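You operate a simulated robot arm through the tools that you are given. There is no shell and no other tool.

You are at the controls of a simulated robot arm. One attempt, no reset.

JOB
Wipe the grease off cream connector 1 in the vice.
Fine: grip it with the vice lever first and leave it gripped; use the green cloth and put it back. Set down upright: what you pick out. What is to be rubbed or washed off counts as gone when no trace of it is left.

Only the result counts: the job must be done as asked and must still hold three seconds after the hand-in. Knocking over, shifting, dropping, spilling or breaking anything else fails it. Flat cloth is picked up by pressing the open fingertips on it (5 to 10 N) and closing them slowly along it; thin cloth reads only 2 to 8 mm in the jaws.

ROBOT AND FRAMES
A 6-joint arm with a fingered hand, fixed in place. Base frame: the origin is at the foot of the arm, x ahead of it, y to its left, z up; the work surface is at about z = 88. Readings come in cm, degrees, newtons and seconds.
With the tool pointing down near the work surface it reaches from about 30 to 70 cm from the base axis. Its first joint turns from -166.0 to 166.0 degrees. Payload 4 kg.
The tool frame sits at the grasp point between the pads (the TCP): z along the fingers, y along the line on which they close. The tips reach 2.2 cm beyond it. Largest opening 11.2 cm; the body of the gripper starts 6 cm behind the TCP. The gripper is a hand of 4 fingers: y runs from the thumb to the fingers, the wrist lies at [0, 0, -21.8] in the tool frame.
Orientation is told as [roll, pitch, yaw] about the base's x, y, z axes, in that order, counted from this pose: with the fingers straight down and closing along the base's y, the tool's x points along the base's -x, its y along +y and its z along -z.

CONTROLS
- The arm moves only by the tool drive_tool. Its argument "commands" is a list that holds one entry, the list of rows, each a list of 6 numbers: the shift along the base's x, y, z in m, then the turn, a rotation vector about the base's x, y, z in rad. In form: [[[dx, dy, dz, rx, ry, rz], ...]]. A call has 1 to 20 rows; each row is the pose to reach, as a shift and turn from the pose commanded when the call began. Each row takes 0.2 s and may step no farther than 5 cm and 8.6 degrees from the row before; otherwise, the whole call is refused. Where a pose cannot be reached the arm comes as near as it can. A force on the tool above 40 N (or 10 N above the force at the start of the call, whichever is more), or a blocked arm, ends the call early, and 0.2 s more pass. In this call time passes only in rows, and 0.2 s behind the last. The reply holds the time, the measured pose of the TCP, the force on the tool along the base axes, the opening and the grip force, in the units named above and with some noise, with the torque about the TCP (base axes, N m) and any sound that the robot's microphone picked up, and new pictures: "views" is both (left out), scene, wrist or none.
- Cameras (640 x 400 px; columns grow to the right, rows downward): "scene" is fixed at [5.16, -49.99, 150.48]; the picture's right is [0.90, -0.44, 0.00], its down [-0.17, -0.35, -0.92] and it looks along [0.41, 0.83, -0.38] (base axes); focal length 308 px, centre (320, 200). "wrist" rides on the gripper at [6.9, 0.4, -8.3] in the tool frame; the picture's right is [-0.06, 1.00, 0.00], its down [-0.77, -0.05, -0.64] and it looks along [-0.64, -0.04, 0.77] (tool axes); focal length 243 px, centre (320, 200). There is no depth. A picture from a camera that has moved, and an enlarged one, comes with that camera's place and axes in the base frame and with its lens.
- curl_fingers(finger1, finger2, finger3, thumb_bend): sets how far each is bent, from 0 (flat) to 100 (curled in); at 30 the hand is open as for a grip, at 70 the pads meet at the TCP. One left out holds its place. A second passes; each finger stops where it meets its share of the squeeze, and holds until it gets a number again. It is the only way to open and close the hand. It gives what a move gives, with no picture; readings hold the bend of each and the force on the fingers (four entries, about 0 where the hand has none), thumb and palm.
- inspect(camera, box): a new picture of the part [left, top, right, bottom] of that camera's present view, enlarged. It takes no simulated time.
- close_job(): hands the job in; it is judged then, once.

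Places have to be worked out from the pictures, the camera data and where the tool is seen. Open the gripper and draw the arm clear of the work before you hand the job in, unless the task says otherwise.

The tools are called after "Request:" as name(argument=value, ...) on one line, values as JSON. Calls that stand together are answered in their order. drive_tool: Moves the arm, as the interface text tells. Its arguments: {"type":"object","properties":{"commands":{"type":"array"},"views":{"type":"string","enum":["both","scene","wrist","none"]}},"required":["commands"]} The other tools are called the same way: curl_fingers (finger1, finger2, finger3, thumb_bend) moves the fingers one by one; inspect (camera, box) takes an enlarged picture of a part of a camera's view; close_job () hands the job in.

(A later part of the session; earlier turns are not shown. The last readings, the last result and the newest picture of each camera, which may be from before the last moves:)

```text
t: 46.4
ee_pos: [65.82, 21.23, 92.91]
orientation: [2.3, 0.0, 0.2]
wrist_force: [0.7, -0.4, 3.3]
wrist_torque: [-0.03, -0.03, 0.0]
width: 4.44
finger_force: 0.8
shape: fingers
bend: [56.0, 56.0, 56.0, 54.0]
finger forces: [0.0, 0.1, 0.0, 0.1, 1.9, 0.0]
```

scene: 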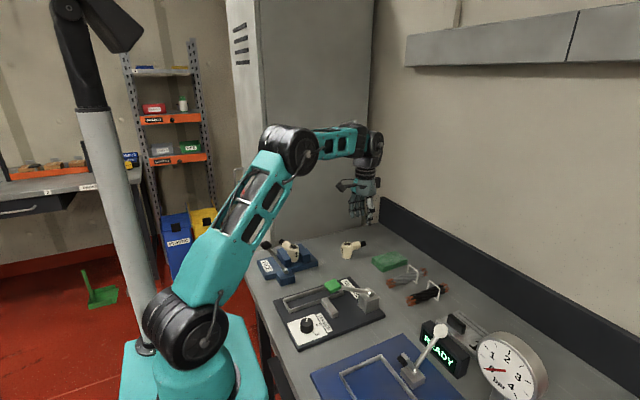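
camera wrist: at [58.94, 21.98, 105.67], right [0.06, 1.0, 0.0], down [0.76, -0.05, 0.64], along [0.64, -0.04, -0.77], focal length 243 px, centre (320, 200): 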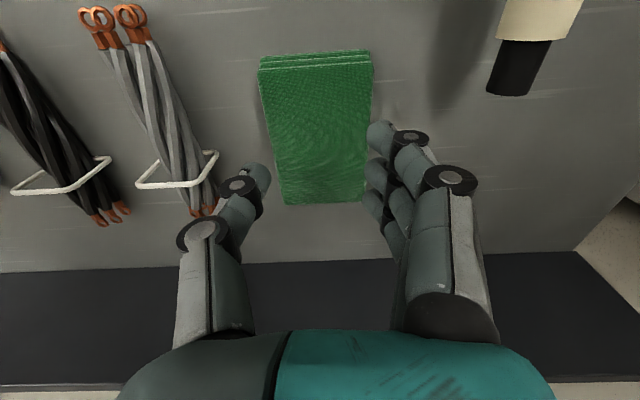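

The load is still on the thumb, at about 2 N. I'll take off a little more roll and lower about 1 mm for an even 5–10 N.

Request:
drive_tool(commands=[[[0, 0, -0.0005, -0.008, 0, 0], [0, 0, -0.001, -0.012, 0, 0], [0, 0, -0.001, -0.012, 0, 0]]], views="none")

```text
t: 47.2
ee_pos: [65.85, 21.24, 92.89]
orientation: [1.6, -0.1, 0.0]
wrist_force: [1.5, 0.5, 2.9]
wrist_torque: [-0.06, -0.01, 0.02]
width: 4.38
finger_force: 1.4
shape: fingers
bend: [56.0, 56.0, 56.0, 54.0]
finger forces: [0.0, 0.0, 0.1, 0.0, 2.8, 0.1]
```

Request:
drive_tool(commands=[[[0, 0, -0.0005, -0.006, 0, 0], [0, 0, -0.0012, -0.01, 0, 0], [0, 0, -0.0012, -0.01, 0, 0]]], views="none")

```text
t: 48.0
ee_pos: [65.76, 21.11, 92.82]
orientation: [1.2, -0.1, 0.2]
wrist_force: [0.9, 2.5, 13.9]
wrist_torque: [0.28, -0.01, -0.02]
width: 4.38
finger_force: 6.9
shape: fingers
bend: [56.0, 56.0, 56.0, 54.0]
finger forces: [4.5, 3.7, 3.0, 0.0, 2.3, 0.0]
```

The press is now shared by fingers and thumb at 13.9 N in total. I'll ease up by half a millimetre to land within 5–10 N.

Request:
drive_tool(commands=[[[0, 0, 0.0003, 0, 0, 0], [0, 0, 0.0005, 0, 0, 0], [0, 0, 0.0005, 0, 0, 0]]], views="none")

```text
t: 48.8
ee_pos: [65.7, 21.15, 92.86]
orientation: [1.0, -0.2, 0.1]
wrist_force: [2.5, 1.3, 14.6]
wrist_torque: [0.3, -0.07, -0.04]
width: 4.37
finger_force: 6.7
shape: fingers
bend: [56.0, 56.0, 56.0, 54.0]
finger forces: [3.9, 4.1, 3.8, 0.0, 2.5, 0.1]
```

Still 14.6 N, so I'll ease up another millimetre.

Request:
drive_tool(commands=[[[0, 0, 0.0005, 0, 0, 0], [0, 0, 0.0008, 0, 0, 0], [0, 0, 0.0008, 0, 0, 0]]], views="none")

```text
t: 49.6
ee_pos: [65.74, 21.12, 92.8]
orientation: [1.0, 0.1, -0.1]
wrist_force: [1.1, 1.3, 9.1]
wrist_torque: [0.21, -0.03, -0.03]
width: 4.37
finger_force: 4.3
shape: fingers
bend: [56.0, 56.0, 56.0, 54.0]
finger forces: [1.9, 2.1, 2.6, 0.0, 2.1, 0.1]
```

The press is 9.1 N, evenly spread over fingers and thumb. I'll close slowly along the cloth in small steps.

Request:
curl_fingers(finger1=60, finger2=60, finger3=60, thumb_bend=58)

Request:
inspect(camera="wrist", box=[160, 60, 480, 260])

```text
t: 50.6
ee_pos: [65.81, 21.09, 93.0]
orientation: [0.9, 0.0, 0.0]
wrist_force: [0.0, -1.1, 1.5]
wrist_torque: [-0.09, 0.03, 0.01]
width: 3.68
finger_force: 0.5
shape: fingers
bend: [60.0, 60.0, 60.0, 56.0]
finger forces: [0.1, 0.1, 0.0, 0.0, 1.8, 0.0]
```

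```text
2.00 times, centred on (320, 160) of wrist
camera zoom: at [58.89, 21.36, 101.16], right [0.06, 1.0, 0.02], down [0.77, -0.06, 0.64], along [0.64, -0.03, -0.77], focal length 485 px, centre (320, 280)
```

zoom: 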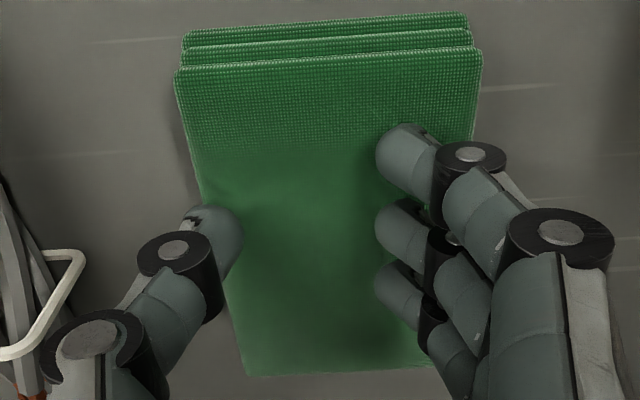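

Closing lifted the tips and the press dropped to 1.5 N, with no visible change in the cloth. I'll lower a bit to restore the press before closing further.

Request:
drive_tool(commands=[[[0, 0, -0.0008, -0.005, 0, 0], [0, 0, -0.0015, -0.01, 0, 0], [0, 0, -0.0015, -0.01, 0, 0]]], views="none")

```text
t: 51.4
ee_pos: [65.85, 21.34, 92.76]
orientation: [0.5, -0.1, 0.1]
wrist_force: [0.4, -0.4, 8.2]
wrist_torque: [0.08, 0.03, -0.02]
width: 3.67
finger_force: 4.4
shape: fingers
bend: [60.0, 60.0, 60.0, 56.0]
finger forces: [2.9, 2.2, 1.9, 0.0, 2.5, 0.0]
```

The press is 8.2 N, spread over all fingers and the thumb. I'll close another step.

Request:
curl_fingers(finger1=64, finger2=64, finger3=64, thumb_bend=61)

Request:
inspect(camera="wrist", box=[160, 60, 480, 260])

```text
t: 52.4
ee_pos: [65.81, 21.3, 92.71]
orientation: [0.5, 0.0, 0.1]
wrist_force: [-0.5, -0.7, 3.0]
wrist_torque: [-0.04, 0.0, 0.04]
width: 2.66
finger_force: 1.6
shape: fingers
bend: [64.0, 64.0, 64.0, 60.0]
finger forces: [0.1, 0.1, 0.2, 0.0, 2.2, 0.0]
```

```text
2.00 times, centred on (320, 160) of wrist
camera zoom: at [58.88, 21.49, 101.04], right [0.06, 1.0, 0.01], down [0.77, -0.05, 0.64], along [0.64, -0.03, -0.77], focal length 485 px, centre (320, 280)
```

zoom: 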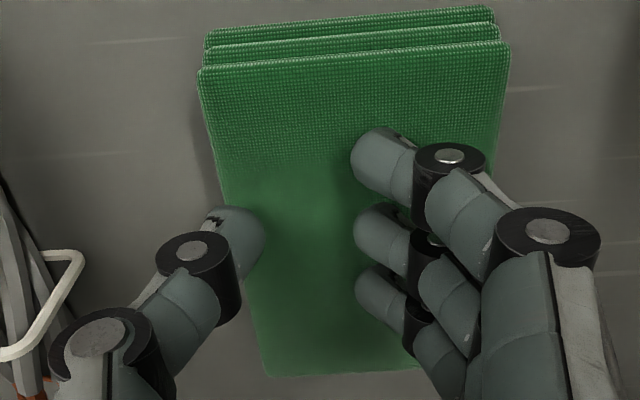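

The thumb dragged the cloth about half a centimetre while the fingers lost contact. I'll lower slightly and take out the remaining roll to bring the fingers back onto it.

Request:
drive_tool(commands=[[[0, 0, -0.0008, -0.012, 0, 0], [0, 0, -0.0015, -0.025, 0, 0], [0, 0, -0.0015, -0.025, 0, 0]]], views="none")

```text
t: 53.2
ee_pos: [65.82, 21.36, 92.76]
orientation: [-0.9, -0.1, 0.1]
wrist_force: [-3.2, 2.2, 12.0]
wrist_torque: [0.19, 0.13, 0.07]
width: 2.61
finger_force: 6.5
shape: fingers
bend: [65.0, 65.0, 64.0, 60.0]
finger forces: [4.1, 3.8, 3.5, 0.0, 1.5, 0.1]
```

The press is 12 N, slightly high, so I'll ease up half a millimetre before closing again.

Request:
drive_tool(commands=[[[0, 0, 0.0005, 0, 0, 0], [0, 0, 0.0005, 0, 0, 0]]], views="none")

Request:
curl_fingers(finger1=68, finger2=68, finger3=68, thumb_bend=64)

Request:
inspect(camera="wrist", box=[160, 60, 480, 260])

```text
t: 53.8
ee_pos: [65.77, 21.2, 92.66]
orientation: [-1.0, 0.0, 0.2]
wrist_force: [-3.1, 3.0, 14.3]
wrist_torque: [0.29, 0.08, 0.05]
width: 2.61
finger_force: 6.7
shape: fingers
bend: [65.0, 65.0, 65.0, 60.0]
finger forces: [4.3, 4.6, 4.2, 0.0, 1.0, 0.0]
```

```text
t: 54.8
ee_pos: [65.72, 21.18, 92.65]
orientation: [-1.0, 0.0, 0.0]
wrist_force: [-0.5, -1.2, -0.7]
wrist_torque: [0.02, 0.0, -0.01]
width: 1.8
finger_force: 0.1
shape: fingers
bend: [68.0, 68.0, 68.0, 64.0]
finger forces: [0.0, 0.1, 0.0, 0.0, 1.0, 0.0]
```

```text
2.00 times, centred on (320, 160) of wrist
camera zoom: at [58.91, 21.71, 100.91], right [0.06, 1.0, -0.02], down [0.77, -0.04, 0.64], along [0.64, -0.05, -0.77], focal length 485 px, centre (320, 280)
```

zoom: 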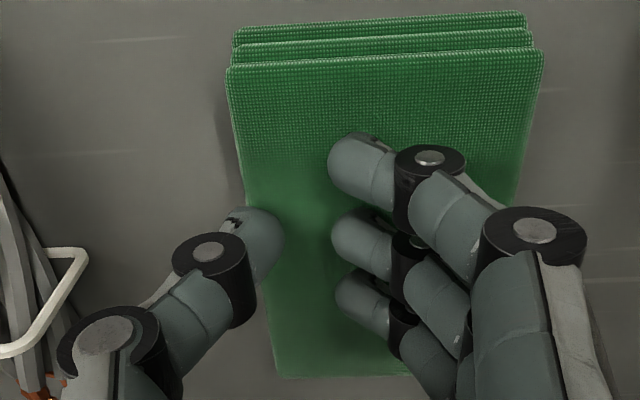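

The thumb tip was half over the cloth's left edge and slid the pad a little toward +y. I'm at 1.8 cm opening with the tips now well on top of the cloth, so I'll press again to 5–10 N before closing the last part.

Request:
drive_tool(commands=[[[0, 0, -0.0008, -0.005, 0, 0], [0, 0, -0.0016, -0.01, 0, 0], [0, 0, -0.0016, -0.01, 0, 0]]], views="none")

```text
t: 55.6
ee_pos: [65.8, 21.25, 92.67]
orientation: [-1.5, -0.2, 0.2]
wrist_force: [0.5, -0.1, 7.6]
wrist_torque: [0.0, -0.01, -0.02]
width: 1.73
finger_force: 4.5
shape: fingers
bend: [68.0, 68.0, 68.0, 64.0]
finger forces: [2.5, 1.8, 1.4, 0.1, 2.7, 0.0]
```

The press is 7.6 N, shared evenly. I'll close two units at a time to keep the contact.

Request:
curl_fingers(finger1=70, finger2=70, finger3=70, thumb_bend=67)

Request:
inspect(camera="wrist", box=[160, 60, 480, 260])

```text
t: 56.6
ee_pos: [65.91, 21.19, 92.46]
orientation: [-1.5, 0.0, 0.0]
wrist_force: [0.5, -0.6, 1.3]
wrist_torque: [-0.04, 0.02, -0.02]
width: 1.27
finger_force: 0.9
shape: fingers
bend: [70.0, 70.0, 70.0, 67.0]
finger forces: [0.1, 0.0, 0.1, 0.0, 1.9, 0.0]
```

```text
2.00 times, centred on (320, 160) of wrist
camera zoom: at [58.91, 21.78, 100.75], right [0.06, 1.0, -0.03], down [0.77, -0.03, 0.64], along [0.64, -0.06, -0.77], focal length 485 px, centre (320, 280)
```

zoom: 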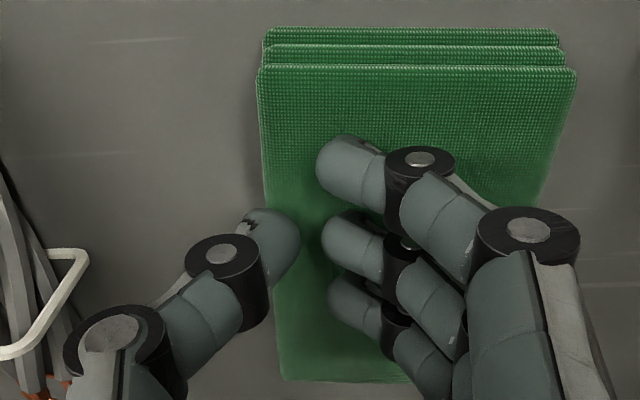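

The cloth is following the thumb as the opening narrows (now 1.27 cm). I'll press again, with slightly more on the finger side.

Request:
drive_tool(commands=[[[0, 0, -0.0008, -0.005, 0, 0], [0, 0, -0.0018, -0.012, 0, 0], [0, 0, -0.0018, -0.012, 0, 0]]], views="none")

```text
t: 57.4
ee_pos: [65.77, 21.27, 92.53]
orientation: [-2.3, -0.2, 0.1]
wrist_force: [-0.7, 1.2, 14.9]
wrist_torque: [0.03, 0.01, -0.02]
width: 1.25
finger_force: 7.4
shape: fingers
bend: [70.0, 70.0, 70.0, 67.0]
finger forces: [3.6, 3.2, 3.2, 0.0, 5.5, 0.0]
```

The press is 14.9 N with good contact on both sides. Closing a step lowers it, so I'll close 2–3 units now.

Request:
curl_fingers(finger1=72, finger2=72, finger3=72, thumb_bend=69)

Request:
inspect(camera="wrist", box=[160, 60, 480, 260])

```text
t: 58.4
ee_pos: [65.75, 21.22, 92.31]
orientation: [-2.1, -0.1, 0.1]
wrist_force: [1.9, -4.6, 10.0]
wrist_torque: [-0.22, 0.0, -0.01]
width: 1.02
finger_force: 7.1
shape: fingers
bend: [72.0, 72.0, 72.0, 69.0]
finger forces: [0.1, 0.0, 0.1, 0.0, 14.0, 0.1]
```

```text
2.00 times, centred on (320, 160) of wrist
camera zoom: at [58.89, 21.86, 100.58], right [0.06, 1.0, -0.04], down [0.76, -0.02, 0.64], along [0.64, -0.07, -0.76], focal length 485 px, centre (320, 280)
```

zoom: 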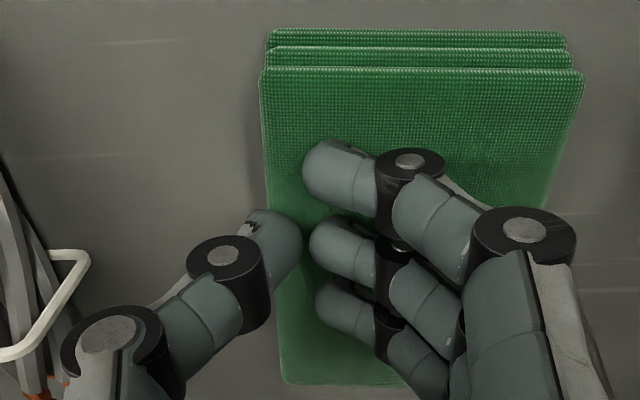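

The thumb now carries 14 N and the fingers have lifted off. I'll roll a few degrees toward the finger side to rebalance before the final closing.

Request:
drive_tool(commands=[[[0, 0, 0.0003, -0.025, 0, 0], [0, 0, 0.0005, -0.05, 0, 0], [0, 0, 0.0005, -0.05, 0, 0]]], views="none")

```text
t: 59.2
ee_pos: [65.63, 21.18, 92.36]
orientation: [-4.8, -0.1, 0.2]
wrist_force: [1.2, -0.2, 3.2]
wrist_torque: [-0.08, -0.02, -0.01]
width: 0.87
finger_force: 2.2
shape: fingers
bend: [72.0, 72.0, 72.0, 69.0]
finger forces: [0.1, 0.0, 0.0, 0.0, 3.9, 0.0]
```

The thumb reads 3.9 N and the fingers still none, so I'll roll slightly more and lower by about 1.5 mm.

Request:
drive_tool(commands=[[[0, 0, -0.0005, -0.02, 0, 0], [0, 0, -0.0012, -0.035, 0, 0], [0, 0, -0.0012, -0.035, 0, 0]]], views="none")

```text
t: 60.0
ee_pos: [65.64, 21.31, 92.33]
orientation: [-4.9, -0.2, 0.1]
wrist_force: [-0.7, -0.3, 0.8]
wrist_torque: [-0.04, -0.04, 0.02]
width: 0.89
finger_force: 1.8
shape: fingers
bend: [72.0, 72.0, 72.0, 69.0]
finger forces: [0.1, 0.0, 0.1, 0.0, 2.1, 0.0]
```

The orientation reading (-4.9°) didn't follow the last command. I'll take a look before going on.

Request:
drive_tool(commands=[[[0, 0, 0, 0, 0, 0]]], views="both")

Request:
inspect(camera="wrist", box=[160, 60, 480, 260])

Request:
inspect(camera="scene", box=[340, 215, 436, 290])

```text
t: 60.4
ee_pos: [65.72, 21.1, 92.27]
orientation: [-4.9, 0.0, 0.1]
wrist_force: [0.4, 0.2, 0.5]
wrist_torque: [-0.04, 0.02, 0.0]
width: 0.88
finger_force: 1.0
shape: fingers
bend: [72.0, 72.0, 72.0, 69.0]
finger forces: [0.0, 0.0, 0.0, 0.0, 1.8, 0.1]
camera wrist: at [58.78, 22.25, 100.52], right [0.06, 0.99, -0.09], down [0.76, 0.01, 0.65], along [0.64, -0.11, -0.76], focal length 243 px, centre (320, 200)
```

scene: 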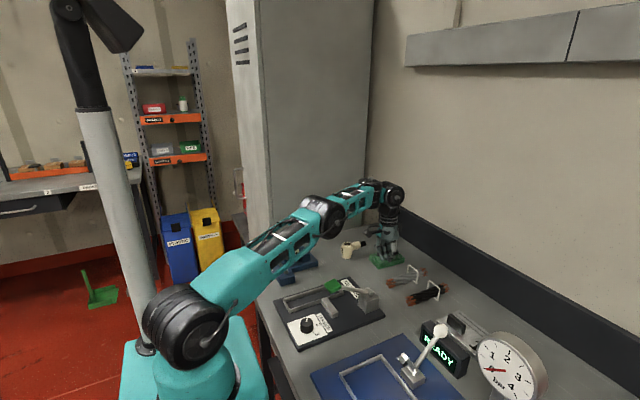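
wrist: 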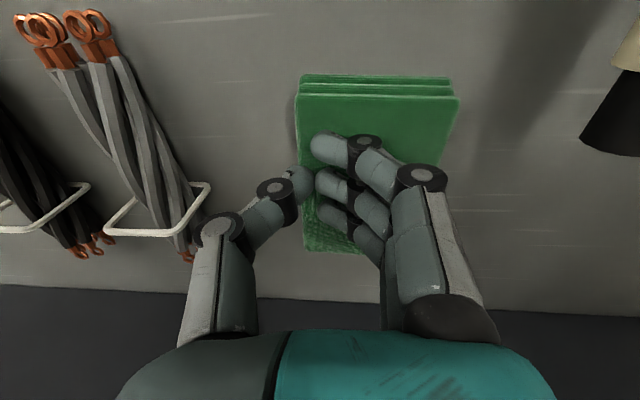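

```text
2.00 times, centred on (320, 160) of wrist
camera zoom: at [58.78, 22.25, 100.52], right [0.06, 0.99, -0.09], down [0.76, 0.01, 0.65], along [0.64, -0.11, -0.76], focal length 485 px, centre (320, 280)
```

zoom: 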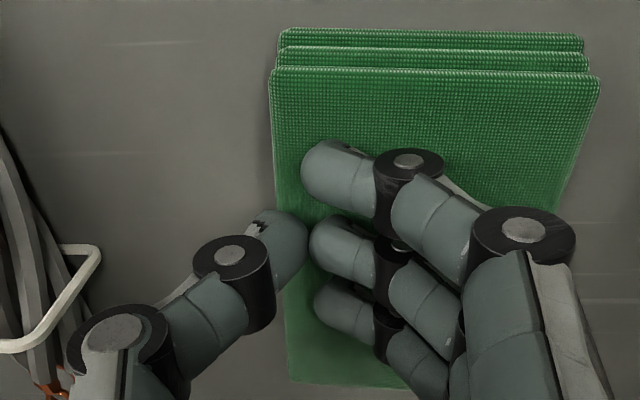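

```text
5.33 times, centred on (388, 252) of scene
camera zoom: at [5.16, -49.99, 150.48], right [0.9, -0.44, 0.0], down [-0.17, -0.35, -0.92], along [0.41, 0.83, -0.38], focal length 1643 px, centre (-43, -80)
```

zoom: 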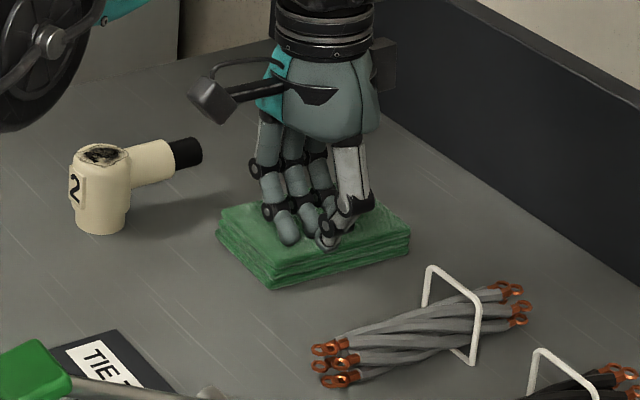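

The fingertips rest on the cloth with only 0.9 cm between them. I'll lower 2 mm without further roll to restore the press.

Request:
drive_tool(commands=[[[0, 0, -0.001, 0, 0, 0], [0, 0, -0.002, 0, 0, 0], [0, 0, -0.002, 0, 0, 0]]], views="none")

```text
t: 61.2
ee_pos: [64.61, 21.9, 92.08]
orientation: [-6.8, -0.2, 0.1]
wrist_force: [-2.8, 2.6, 25.0]
wrist_torque: [-0.14, 0.13, -0.03]
width: 0.81
finger_force: 13.9
shape: fingers
bend: [73.0, 73.0, 73.0, 71.0]
finger forces: [3.7, 6.1, 3.2, 0.1, 14.7, 0.0]
out of reach, approached as far as the arm can: row 1, 2, 3
```

The tilted pose went out of reach and the hand slid inward by a centimetre, pressing 25 N. I'll lift clear right away and level the hand.

Request:
drive_tool(commands=[[[-0.001, 0, 0.004, 0, 0, 0], [-0.002, 0, 0.012, 0.06, 0, 0], [-0.003, 0, 0.025, 0.12, 0, 0], [-0.004, 0, 0.04, 0.12, 0, 0]]], views="both")

Request:
inspect(camera="wrist", box=[160, 20, 480, 220])

Request:
inspect(camera="scene", box=[340, 215, 436, 290])

```text
t: 62.2
ee_pos: [64.08, 21.82, 96.02]
orientation: [-0.1, 0.1, 0.1]
wrist_force: [-0.1, -0.4, -0.4]
wrist_torque: [0.0, 0.02, -0.03]
width: 0.8
finger_force: 0.1
shape: fingers
bend: [72.0, 72.0, 72.0, 69.0]
finger forces: [0.1, 0.0, 0.0, 0.0, 0.0, 0.1]
camera wrist: at [57.28, 22.23, 104.22], right [0.06, 1.0, 0.0], down [0.77, -0.05, 0.64], along [0.64, -0.04, -0.77], focal length 243 px, centre (320, 200)
```

scene: 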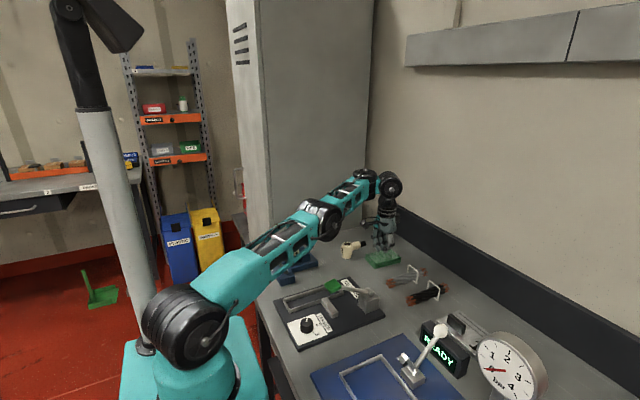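
wrist: 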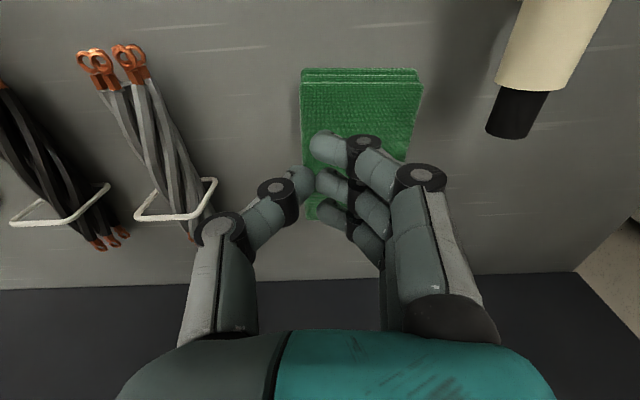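

```text
2.00 times, centred on (320, 120) of wrist
camera zoom: at [57.28, 22.23, 104.22], right [0.06, 1.0, 0.0], down [0.77, -0.05, 0.64], along [0.64, -0.04, -0.77], focal length 485 px, centre (320, 360)
```

zoom: 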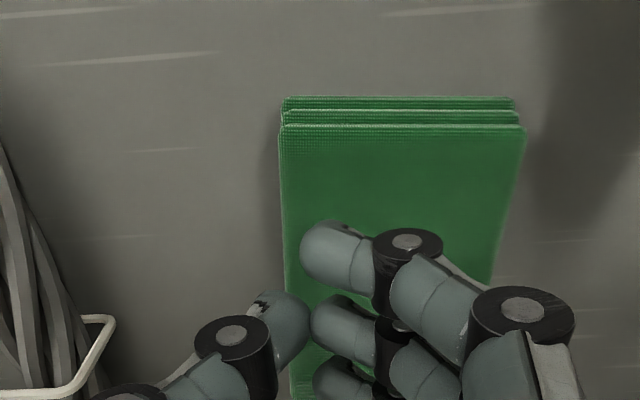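

```text
5.33 times, centred on (388, 252) of scene
camera zoom: at [5.16, -49.99, 150.48], right [0.9, -0.44, 0.0], down [-0.17, -0.35, -0.92], along [0.41, 0.83, -0.38], focal length 1643 px, centre (-43, -80)
```

zoom: 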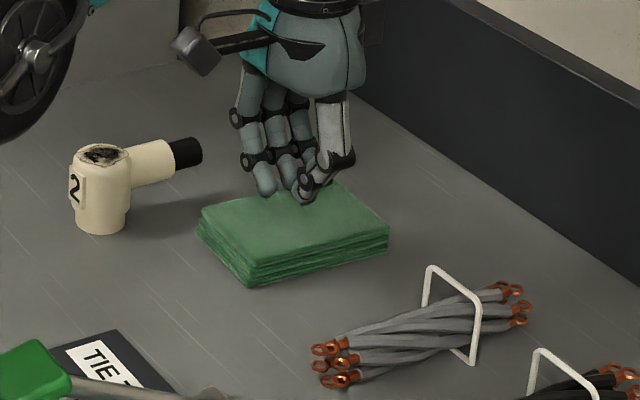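

The pad slid as one solid piece, to about 2.8 cm toward +y with a slight turn, and did not fold. Since it behaves like a firm folded pad 6.9 cm wide, I'll grip it by its long sides instead, opening to a bit over 8 cm while staying clear of connector 2.

Request:
curl_fingers(finger1=41, finger2=41, finger3=41, thumb_bend=41)

Request:
drive_tool(commands=[[[0, 0.006, 0.008, 0, 0, -0.03], [0.005, 0.015, 0.01, 0, 0, -0.061], [0.008, 0.023, 0.01, 0, 0, -0.061]]], views="both")

Request:
inspect(camera="wrist", box=[160, 20, 480, 220])

Request:
inspect(camera="scene", box=[340, 215, 436, 290])

```text
t: 63.2
ee_pos: [64.18, 21.82, 95.96]
orientation: [-0.2, 0.0, 0.0]
wrist_force: [-1.0, 0.6, -0.4]
wrist_torque: [0.03, 0.0, -0.01]
width: 8.19
finger_force: 0.0
shape: fingers
bend: [41.0, 41.0, 41.0, 41.0]
finger forces: [0.0, 0.0, 0.1, 0.1, 0.1, 0.0]
```

```text
t: 64.0
ee_pos: [65.13, 24.15, 96.95]
orientation: [-0.2, 0.0, -3.4]
wrist_force: [0.0, -0.3, -0.2]
wrist_torque: [0.01, 0.02, 0.02]
width: 8.22
finger_force: 0.0
shape: fingers
bend: [41.0, 41.0, 41.0, 41.0]
finger forces: [0.0, 0.1, 0.0, 0.1, 0.1, 0.0]
camera wrist: at [58.12, 24.99, 105.23], right [0.12, 0.99, 0.0], down [0.76, -0.09, 0.64], along [0.64, -0.08, -0.77], focal length 243 px, centre (320, 200)
```

scene: 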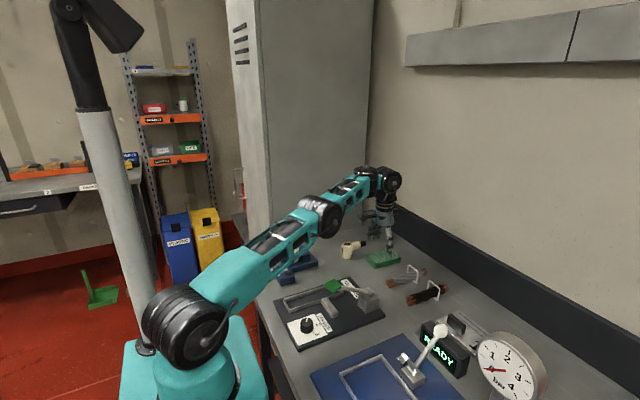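
wrist: 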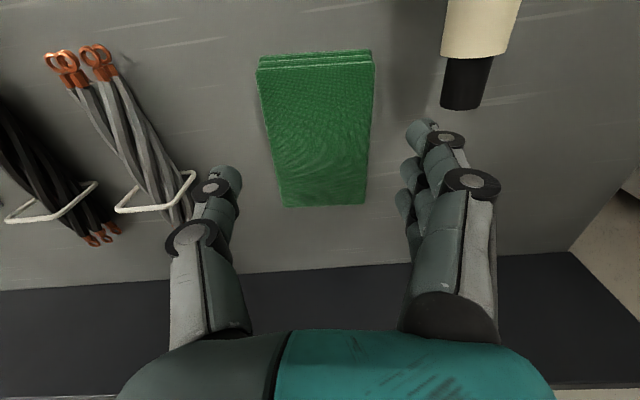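

```text
2.00 times, centred on (320, 120) of wrist
camera zoom: at [58.12, 24.99, 105.23], right [0.12, 0.99, 0.0], down [0.76, -0.09, 0.64], along [0.64, -0.08, -0.77], focal length 485 px, centre (320, 360)
```

zoom: 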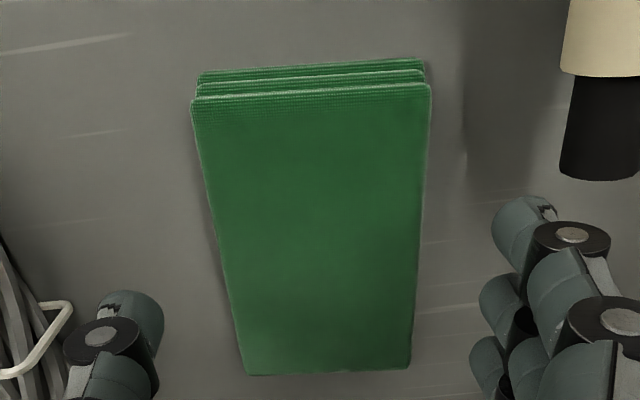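

```text
5.33 times, centred on (388, 252) of scene
camera zoom: at [5.16, -49.99, 150.48], right [0.9, -0.44, 0.0], down [-0.17, -0.35, -0.92], along [0.41, 0.83, -0.38], focal length 1643 px, centre (-43, -80)
```

zoom: 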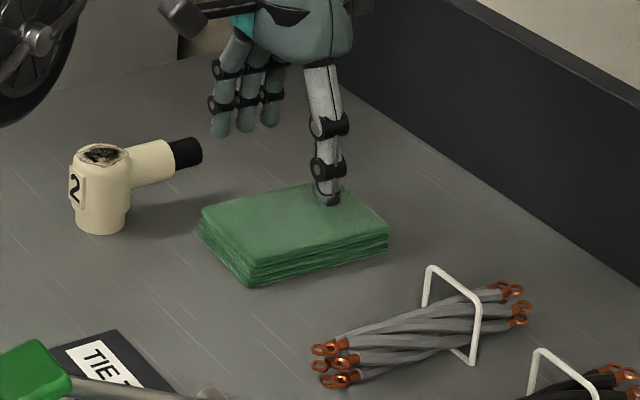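

The pad's corners read (61.0, 20.9), (61.4, 27.8), (72.1, 27.2) and (71.7, 20.2), so the hand is centred on it with about 0.6 cm of margin each side and clear of connector 2. I'll lower the fingers alongside it in stages.

Request:
drive_tool(commands=[[[0, 0, -0.015, 0, 0, 0], [0, 0, -0.03, 0, 0, 0], [0, 0, -0.042, 0, 0, 0]]], views="wrist")

Request:
inspect(camera="scene", box=[340, 215, 436, 290])

Request:
inspect(camera="wrist", box=[160, 60, 480, 260])

```text
t: 64.8
ee_pos: [64.95, 24.12, 92.66]
orientation: [-0.2, 0.0, -3.4]
wrist_force: [-0.2, 0.8, -0.1]
wrist_torque: [-0.02, 0.01, 0.01]
width: 8.2
finger_force: 0.0
shape: fingers
bend: [41.0, 41.0, 41.0, 41.0]
finger forces: [0.0, 0.0, 0.0, 0.1, 0.1, 0.1]
camera wrist: at [58.11, 24.95, 100.97], right [0.12, 0.99, 0.0], down [0.76, -0.09, 0.64], along [0.64, -0.08, -0.77], focal length 243 px, centre (320, 200)
```

wrist: 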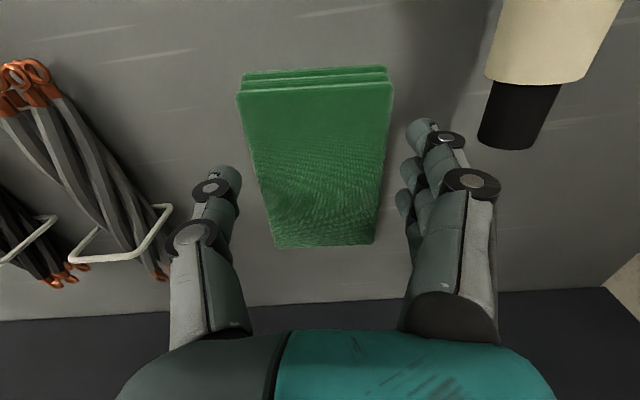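

```text
5.33 times, centred on (388, 252) of scene
camera zoom: at [5.16, -49.99, 150.48], right [0.9, -0.44, 0.0], down [-0.17, -0.35, -0.92], along [0.41, 0.83, -0.38], focal length 1643 px, centre (-43, -80)
```

zoom: 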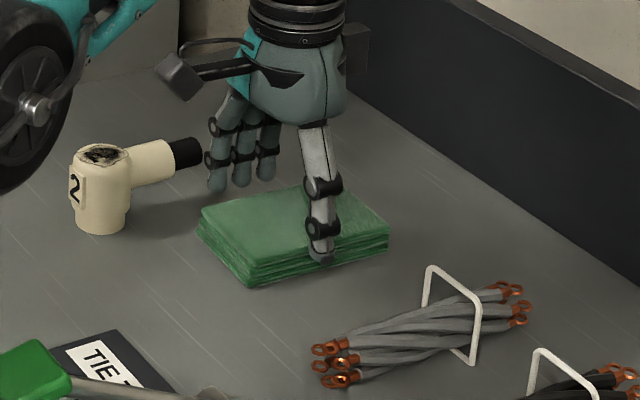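

```text
2.00 times, centred on (320, 160) of wrist
camera zoom: at [58.11, 24.95, 100.97], right [0.12, 0.99, 0.0], down [0.76, -0.09, 0.64], along [0.64, -0.08, -0.77], focal length 485 px, centre (320, 280)
```

zoom: 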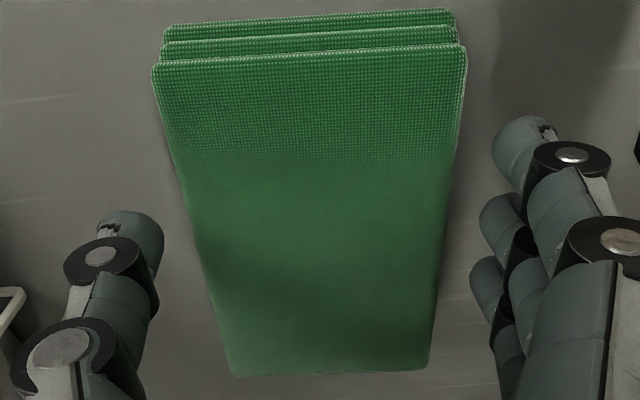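

No contact yet, and the fingers straddle the pad cleanly. I'll lower another centimetre so the tips come down beside the pad.

Request:
drive_tool(commands=[[[0.001, 0, -0.004, 0, 0, 0], [0.001, 0, -0.007, 0, 0, 0], [0.001, 0, -0.01, 0, 0, 0]]], views="none")

Request:
inspect(camera="scene", box=[340, 215, 436, 290])

Request:
inspect(camera="wrist", box=[160, 60, 480, 260])

```text
t: 65.6
ee_pos: [64.93, 24.07, 91.85]
orientation: [-0.2, 0.0, -3.4]
wrist_force: [-0.2, 0.6, 0.1]
wrist_torque: [0.02, -0.01, 0.0]
width: 8.19
finger_force: 0.1
shape: fingers
bend: [41.0, 41.0, 41.0, 41.0]
finger forces: [0.0, 0.0, 0.0, 0.0, 0.0, 0.0]
```

```text
5.33 times, centred on (388, 252) of scene
camera zoom: at [5.16, -49.99, 150.48], right [0.9, -0.44, 0.0], down [-0.17, -0.35, -0.92], along [0.41, 0.83, -0.38], focal length 1643 px, centre (-43, -80)
```

zoom: 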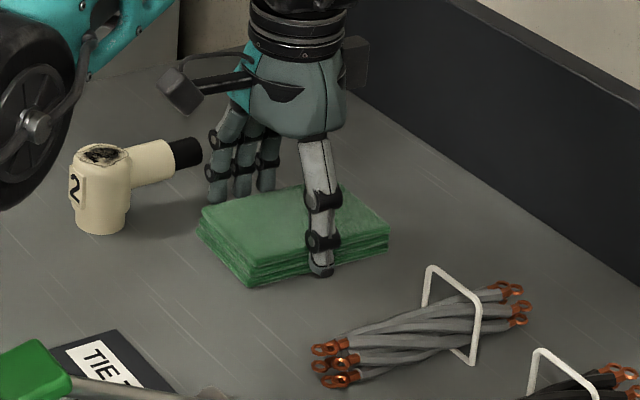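

```text
2.00 times, centred on (320, 160) of wrist
camera zoom: at [58.2, 24.94, 99.98], right [0.12, 0.99, 0.0], down [0.76, -0.09, 0.64], along [0.64, -0.08, -0.77], focal length 485 px, centre (320, 280)
```

zoom: 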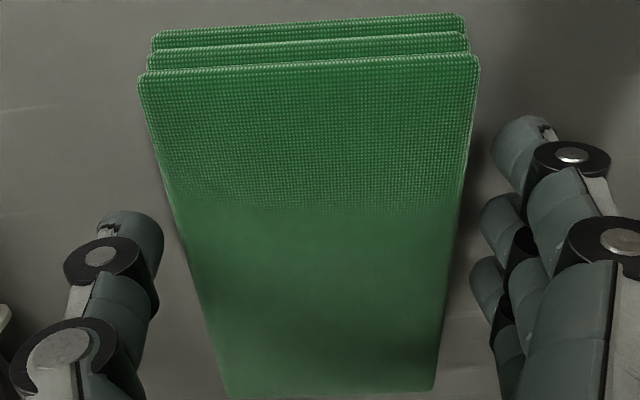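

The tips are now down beside the pad with no contact. I'll close gently on its sides.

Request:
curl_fingers(finger1=47, finger2=47, finger3=47, thumb_bend=47)

Request:
inspect(camera="scene", box=[340, 215, 436, 290])

Request:
inspect(camera="wrist", box=[160, 60, 480, 260])

```text
t: 66.6
ee_pos: [64.99, 24.05, 91.69]
orientation: [-0.2, 0.0, -3.5]
wrist_force: [0.0, -0.4, 0.9]
wrist_torque: [0.01, -0.02, -0.01]
width: 7.03
finger_force: 0.9
shape: fingers
bend: [46.0, 46.0, 46.0, 46.0]
finger forces: [0.6, 0.6, 0.5, 0.1, 1.6, 0.0]
```

```text
5.33 times, centred on (388, 252) of scene
camera zoom: at [5.16, -49.99, 150.48], right [0.9, -0.44, 0.0], down [-0.17, -0.35, -0.92], along [0.41, 0.83, -0.38], focal length 1643 px, centre (-43, -80)
```

zoom: 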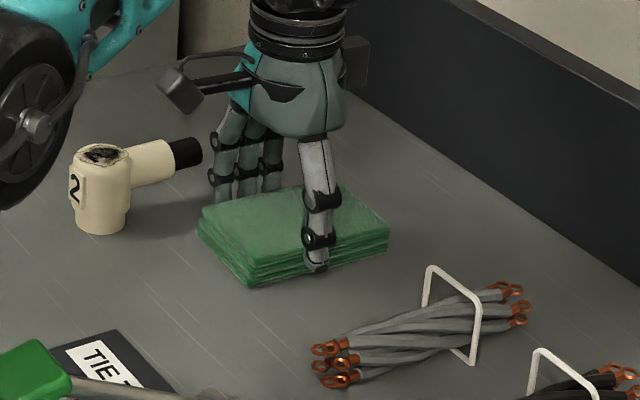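

```text
2.00 times, centred on (320, 160) of wrist
camera zoom: at [58.21, 24.94, 99.99], right [0.12, 0.99, 0.0], down [0.76, -0.09, 0.64], along [0.64, -0.08, -0.77], focal length 485 px, centre (320, 280)
```

zoom: 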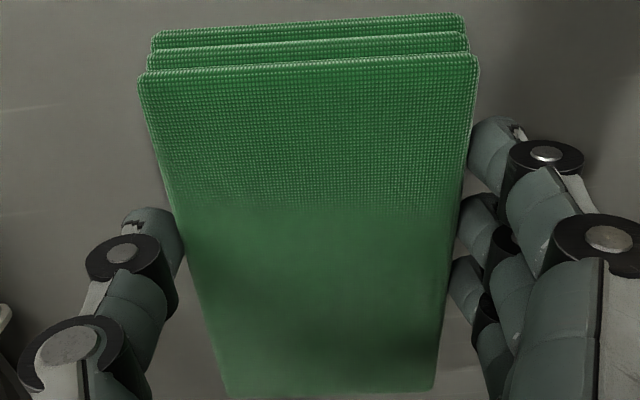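

All three fingers and the thumb touch the pad's sides at 7.03 cm. I'll squeeze more to take hold.

Request:
curl_fingers(finger1=53, finger2=53, finger3=53, thumb_bend=53)

Request:
inspect(camera="wrist", box=[160, 60, 480, 260])

```text
t: 67.6
ee_pos: [65.12, 24.13, 91.72]
orientation: [-0.2, 0.0, -3.5]
wrist_force: [-0.4, 0.1, -0.3]
wrist_torque: [-0.03, -0.01, 0.0]
width: 6.8
finger_force: 8.7
shape: fingers
bend: [48.0, 48.0, 48.0, 48.0]
finger forces: [2.9, 2.9, 2.8, 0.1, 8.5, 0.1]
```

```text
2.00 times, centred on (320, 160) of wrist
camera zoom: at [58.21, 24.94, 99.99], right [0.12, 0.99, 0.0], down [0.76, -0.09, 0.64], along [0.64, -0.08, -0.77], focal length 485 px, centre (320, 280)
```

zoom: 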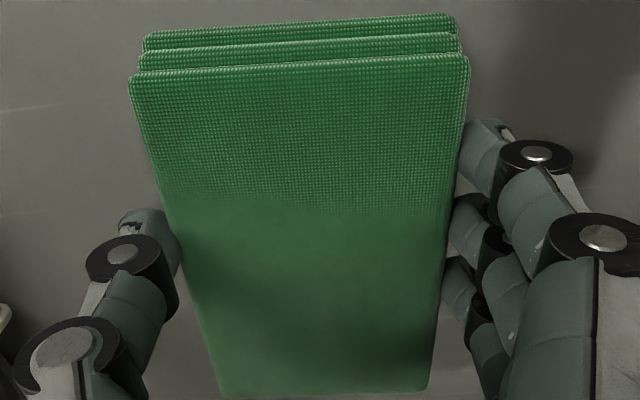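

The pad is firm: 8.7 N of squeeze at 6.8 cm. I'll lift a little and check that it comes along.

Request:
drive_tool(commands=[[[0, 0, 0.005, 0, 0, 0], [-0.002, -0.001, 0.012, 0, 0, 0], [-0.006, -0.002, 0.022, 0, 0, 0], [-0.012, -0.004, 0.035, 0, 0, 0]]], views="wrist")

Request:
inspect(camera="scene", box=[340, 205, 436, 280])

```text
t: 68.6
ee_pos: [63.84, 23.78, 95.28]
orientation: [-0.1, 0.1, -3.4]
wrist_force: [0.4, 0.0, -0.6]
wrist_torque: [-0.02, 0.01, 0.0]
width: 6.81
finger_force: 9.4
shape: fingers
bend: [48.0, 48.0, 48.0, 48.0]
finger forces: [2.9, 2.8, 2.8, 0.0, 8.5, 0.1]
camera wrist: at [56.99, 24.57, 103.48], right [0.12, 0.99, 0.0], down [0.76, -0.09, 0.64], along [0.64, -0.08, -0.77], focal length 243 px, centre (320, 200)
```

wrist: 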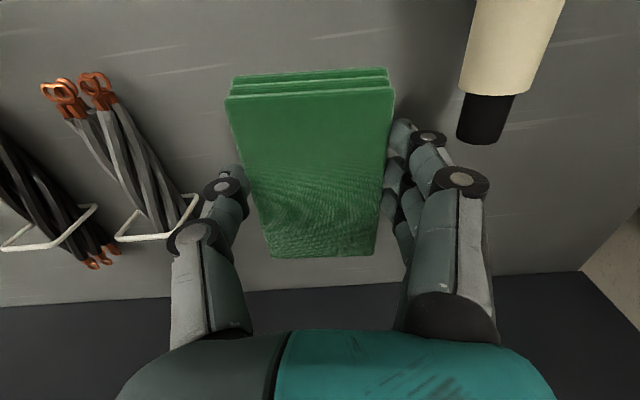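

```text
5.33 times, centred on (388, 242) of scene
camera zoom: at [5.16, -49.99, 150.48], right [0.9, -0.44, 0.0], down [-0.17, -0.35, -0.92], along [0.41, 0.83, -0.38], focal length 1643 px, centre (-43, -27)
```

zoom: 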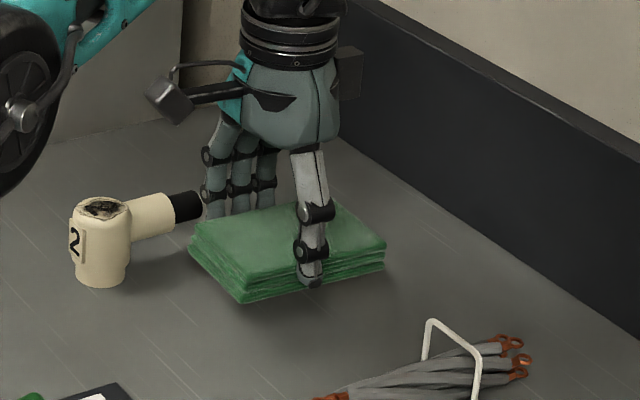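

The pad lifted cleanly, with its underside slightly below the fingertips. I'll firm up the grip a bit so it holds while wiping.

Request:
curl_fingers(finger1=57, finger2=57, finger3=57, thumb_bend=57)

Request:
drive_tool(commands=[[[-0.015, 0.002, 0.015, 0, 0, 0], [-0.035, 0.005, 0.035, 0, 0, 0], [-0.06, 0.01, 0.06, 0, 0, 0], [-0.09, 0.018, 0.085, 0, 0, 0], [-0.12, 0.028, 0.1, 0, 0, 0], [-0.15, 0.04, 0.11, 0, 0, 0]]], views="both")

Request:
inspect(camera="scene", box=[270, 130, 398, 230])

```text
t: 69.6
ee_pos: [63.84, 23.73, 95.22]
orientation: [-0.2, 0.1, -3.5]
wrist_force: [0.3, -0.1, -0.2]
wrist_torque: [0.01, 0.01, -0.02]
width: 6.75
finger_force: 12.3
shape: fingers
bend: [49.0, 49.0, 49.0, 49.0]
finger forces: [4.1, 4.1, 4.2, 0.0, 12.3, 0.1]
```

```text
t: 71.0
ee_pos: [51.71, 29.45, 108.23]
orientation: [-0.2, 0.2, -3.5]
wrist_force: [-0.1, 0.0, -0.4]
wrist_torque: [-0.03, 0.03, -0.02]
width: 6.76
finger_force: 12.2
shape: fingers
bend: [49.0, 49.0, 49.0, 49.0]
finger forces: [4.1, 4.1, 4.1, 0.0, 12.3, 0.1]
out of reach, approached as far as the arm can: row 4, 5, 6
camera wrist: at [44.94, 30.29, 116.41], right [0.12, 0.99, -0.01], down [0.76, -0.09, 0.64], along [0.63, -0.08, -0.77], focal length 243 px, centre (320, 200)
```

scene: 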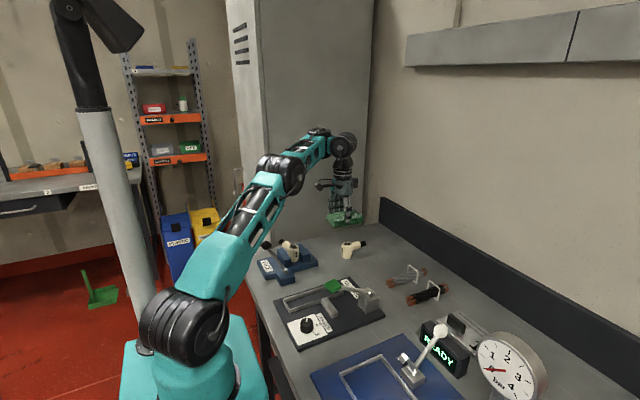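
wrist: 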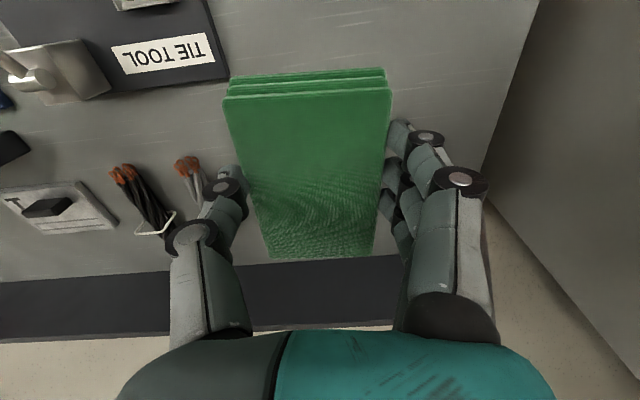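

```text
4.00 times, centred on (334, 180) of scene
camera zoom: at [5.16, -49.99, 150.48], right [0.9, -0.44, 0.0], down [-0.17, -0.35, -0.92], along [0.41, 0.83, -0.38], focal length 1232 px, centre (264, 280)
```

zoom: 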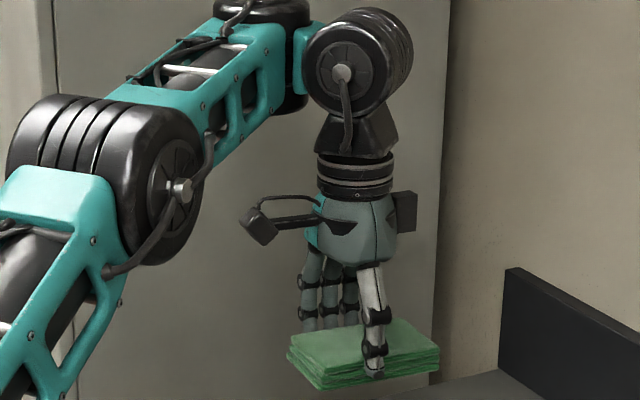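

The pad is firmly held (12 N, 6.76 cm), and the arm is high enough to travel. I'll carry it over to the vice, turning to about yaw -90 so the fingers straddle the connector along x, clear of the spout and lever.

Request:
drive_tool(commands=[[[-0.0122, 0.006, 0.001, 0, 0, -0.126], [-0.0245, 0.012, 0.002, 0, 0, -0.252], [-0.0367, 0.018, 0.003, 0, 0, -0.378], [-0.049, 0.024, 0.003, 0, 0, -0.503], [-0.0612, 0.03, 0.003, 0, 0, -0.629], [-0.0735, 0.036, 0.003, 0, 0, -0.755], [-0.0857, 0.042, 0.003, 0, 0, -0.881], [-0.098, 0.048, 0.003, 0, 0, -1.007], [-0.1102, 0.054, 0.003, 0, 0, -1.133], [-0.1225, 0.06, 0.003, 0, 0, -1.258], [-0.1347, 0.066, 0.003, 0, 0, -1.384], [-0.147, 0.0725, 0.003, 0, 0, -1.51]]], views="both")

Request:
inspect(camera="scene", box=[250, 180, 346, 260])

```text
t: 73.6
ee_pos: [40.31, 40.29, 111.64]
orientation: [-0.4, -0.2, -90.1]
wrist_force: [-0.4, -0.2, -0.3]
wrist_torque: [0.01, 0.02, 0.02]
width: 6.73
finger_force: 11.9
shape: fingers
bend: [49.0, 49.0, 49.0, 49.0]
finger forces: [4.1, 4.1, 4.1, 0.0, 12.3, 0.1]
out of reach, approached as far as the arm can: row 1, 2, 3, 4, 5, 6, 7, 8, 9, 10, 11, 12
camera wrist: at [40.88, 47.1, 119.96], right [1.0, -0.07, -0.01], down [-0.05, -0.76, 0.65], along [-0.05, -0.64, -0.76], focal length 243 px, centre (320, 200)
```

scene: 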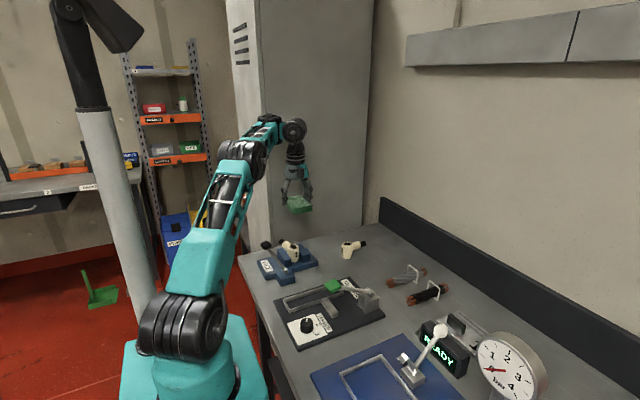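
wrist: 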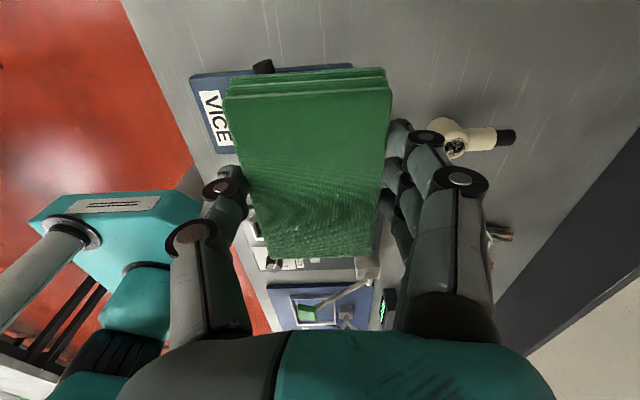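

```text
5.00 times, centred on (298, 220) of scene
camera zoom: at [5.16, -49.99, 150.48], right [0.9, -0.44, 0.0], down [-0.17, -0.35, -0.92], along [0.41, 0.83, -0.38], focal length 1540 px, centre (430, 100)
```

zoom: 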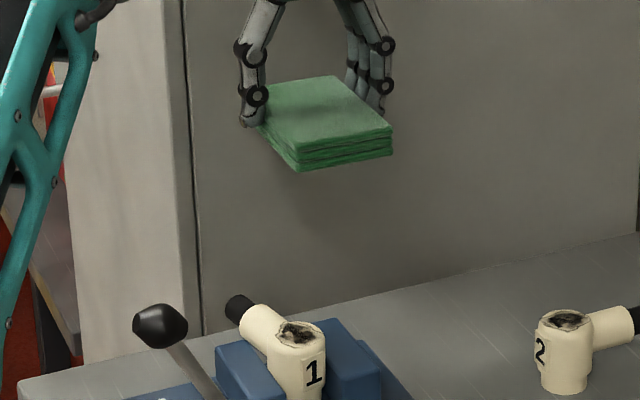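

The arm reports out of reach and stopped about 5 cm farther out and 3 cm higher than commanded, though it reached this area earlier. I'll make a small inward test move to understand it.

Request:
drive_tool(commands=[[[-0.005, -0.005, 0, 0, 0, 0], [-0.01, -0.01, 0, 0, 0, 0], [-0.015, -0.015, 0, 0, 0, 0]]], views="scene")

Request:
inspect(camera="scene", box=[130, 90, 354, 360])

```text
t: 74.4
ee_pos: [39.81, 39.78, 112.72]
orientation: [-0.3, -0.1, -90.1]
wrist_force: [0.4, -0.1, -0.4]
wrist_torque: [-0.02, 0.01, 0.0]
width: 6.75
finger_force: 12.1
shape: fingers
bend: [49.0, 49.0, 49.0, 49.0]
finger forces: [4.1, 4.2, 4.1, 0.0, 12.3, 0.0]
out of reach, approached as far as the arm can: row 1, 2, 3
```

scene: 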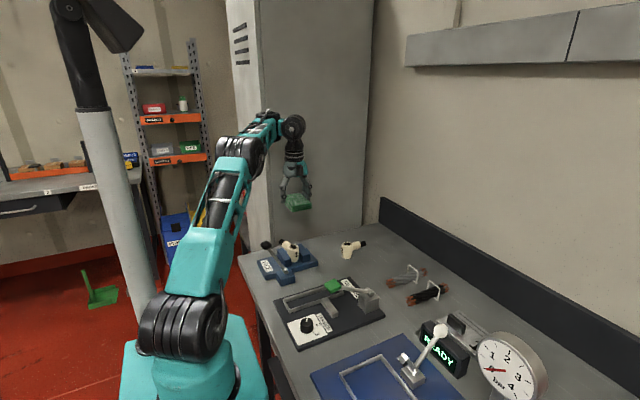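

```text
1.48 times, centred on (242, 225) of scene
camera zoom: at [5.16, -49.99, 150.48], right [0.9, -0.44, 0.0], down [-0.17, -0.35, -0.92], along [0.41, 0.83, -0.38], focal length 456 px, centre (436, 163)
```

zoom: 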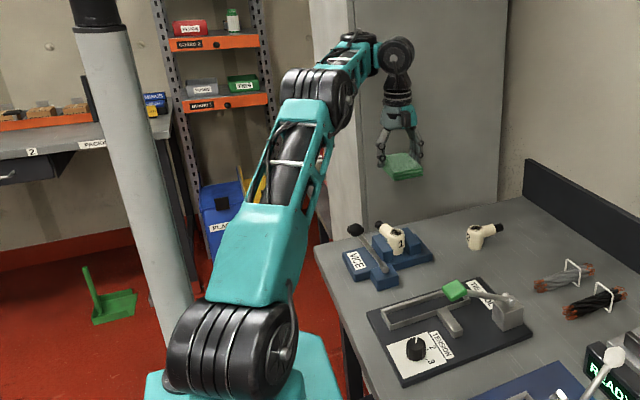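

The wrist distance from the shoulder stays constant whatever inward move I command, as if the elbow won't bend further. I'll look closely at the arm before trying another route.

Request:
inspect(camera="scene", box=[210, 95, 338, 215])

Request:
drive_tool(commands=[[[0, 0, -0.01, 0, 0, 0], [0, 0, -0.02, 0, 0, 0], [0, 0, -0.03, 0, 0, 0]]], views="none")

```text
3.33 times, centred on (274, 155) of scene
camera zoom: at [5.16, -49.99, 150.48], right [0.9, -0.44, 0.0], down [-0.17, -0.35, -0.92], along [0.41, 0.83, -0.38], focal length 1027 px, centre (473, 350)
```

zoom: 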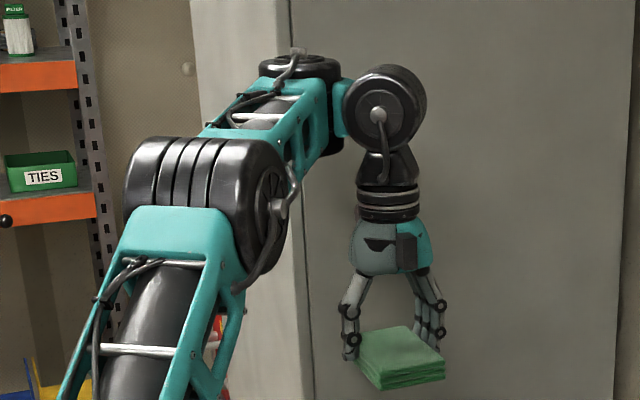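

```text
t: 75.2
ee_pos: [40.93, 40.76, 110.9]
orientation: [-0.3, -0.2, -90.0]
wrist_force: [0.2, 0.5, 0.0]
wrist_torque: [0.0, 0.02, -0.02]
width: 6.75
finger_force: 12.1
shape: fingers
bend: [49.0, 49.0, 49.0, 49.0]
finger forces: [4.1, 4.1, 4.0, 0.1, 12.2, 0.0]
out of reach, approached as far as the arm can: row 1, 2, 3
```

The elbow stays at about the same bend. I'll move back outward into the clearly reachable region, then come in again slowly in small steps to see whether the limit persists.

Request:
drive_tool(commands=[[[0.01, 0.01, 0, 0, 0, 0], [0.02, 0.02, 0, 0, 0, 0], [0.03, 0.03, 0, 0, 0, 0]]], views="none")

Request:
drive_tool(commands=[[[-0.005, -0.005, 0, 0, 0, 0], [-0.01, -0.01, 0, 0, 0, 0], [-0.015, -0.015, 0, 0, 0, 0], [-0.02, -0.02, 0, 0, 0, 0], [-0.025, -0.025, 0, 0, 0, 0], [-0.03, -0.03, 0, 0, 0, 0], [-0.035, -0.035, 0, 0, 0, 0], [-0.04, -0.04, 0, 0, 0, 0]]], views="scene")

```text
t: 76.0
ee_pos: [43.87, 43.87, 110.83]
orientation: [-0.2, 0.0, -90.0]
wrist_force: [0.4, -0.1, -0.2]
wrist_torque: [-0.03, 0.0, 0.01]
width: 6.75
finger_force: 12.4
shape: fingers
bend: [49.0, 49.0, 49.0, 49.0]
finger forces: [4.1, 4.1, 4.0, 0.1, 12.1, 0.0]
```

```text
t: 77.8
ee_pos: [40.53, 40.42, 111.32]
orientation: [-0.3, -0.1, -90.0]
wrist_force: [0.8, -0.3, -0.2]
wrist_torque: [0.02, -0.03, -0.02]
width: 6.77
finger_force: 11.8
shape: fingers
bend: [49.0, 49.0, 49.0, 49.0]
finger forces: [4.1, 4.2, 4.0, 0.0, 12.2, 0.0]
out of reach, approached as far as the arm can: row 7, 8
```

scene: 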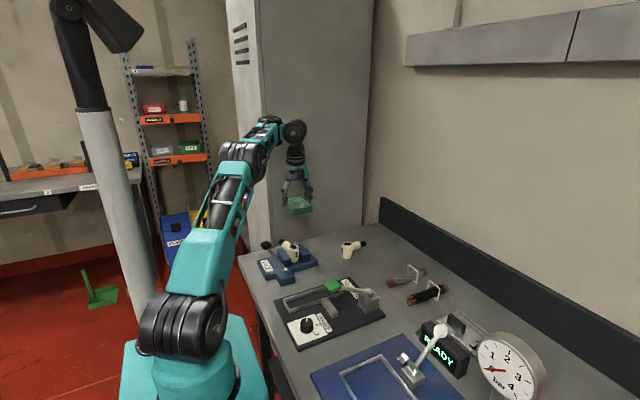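

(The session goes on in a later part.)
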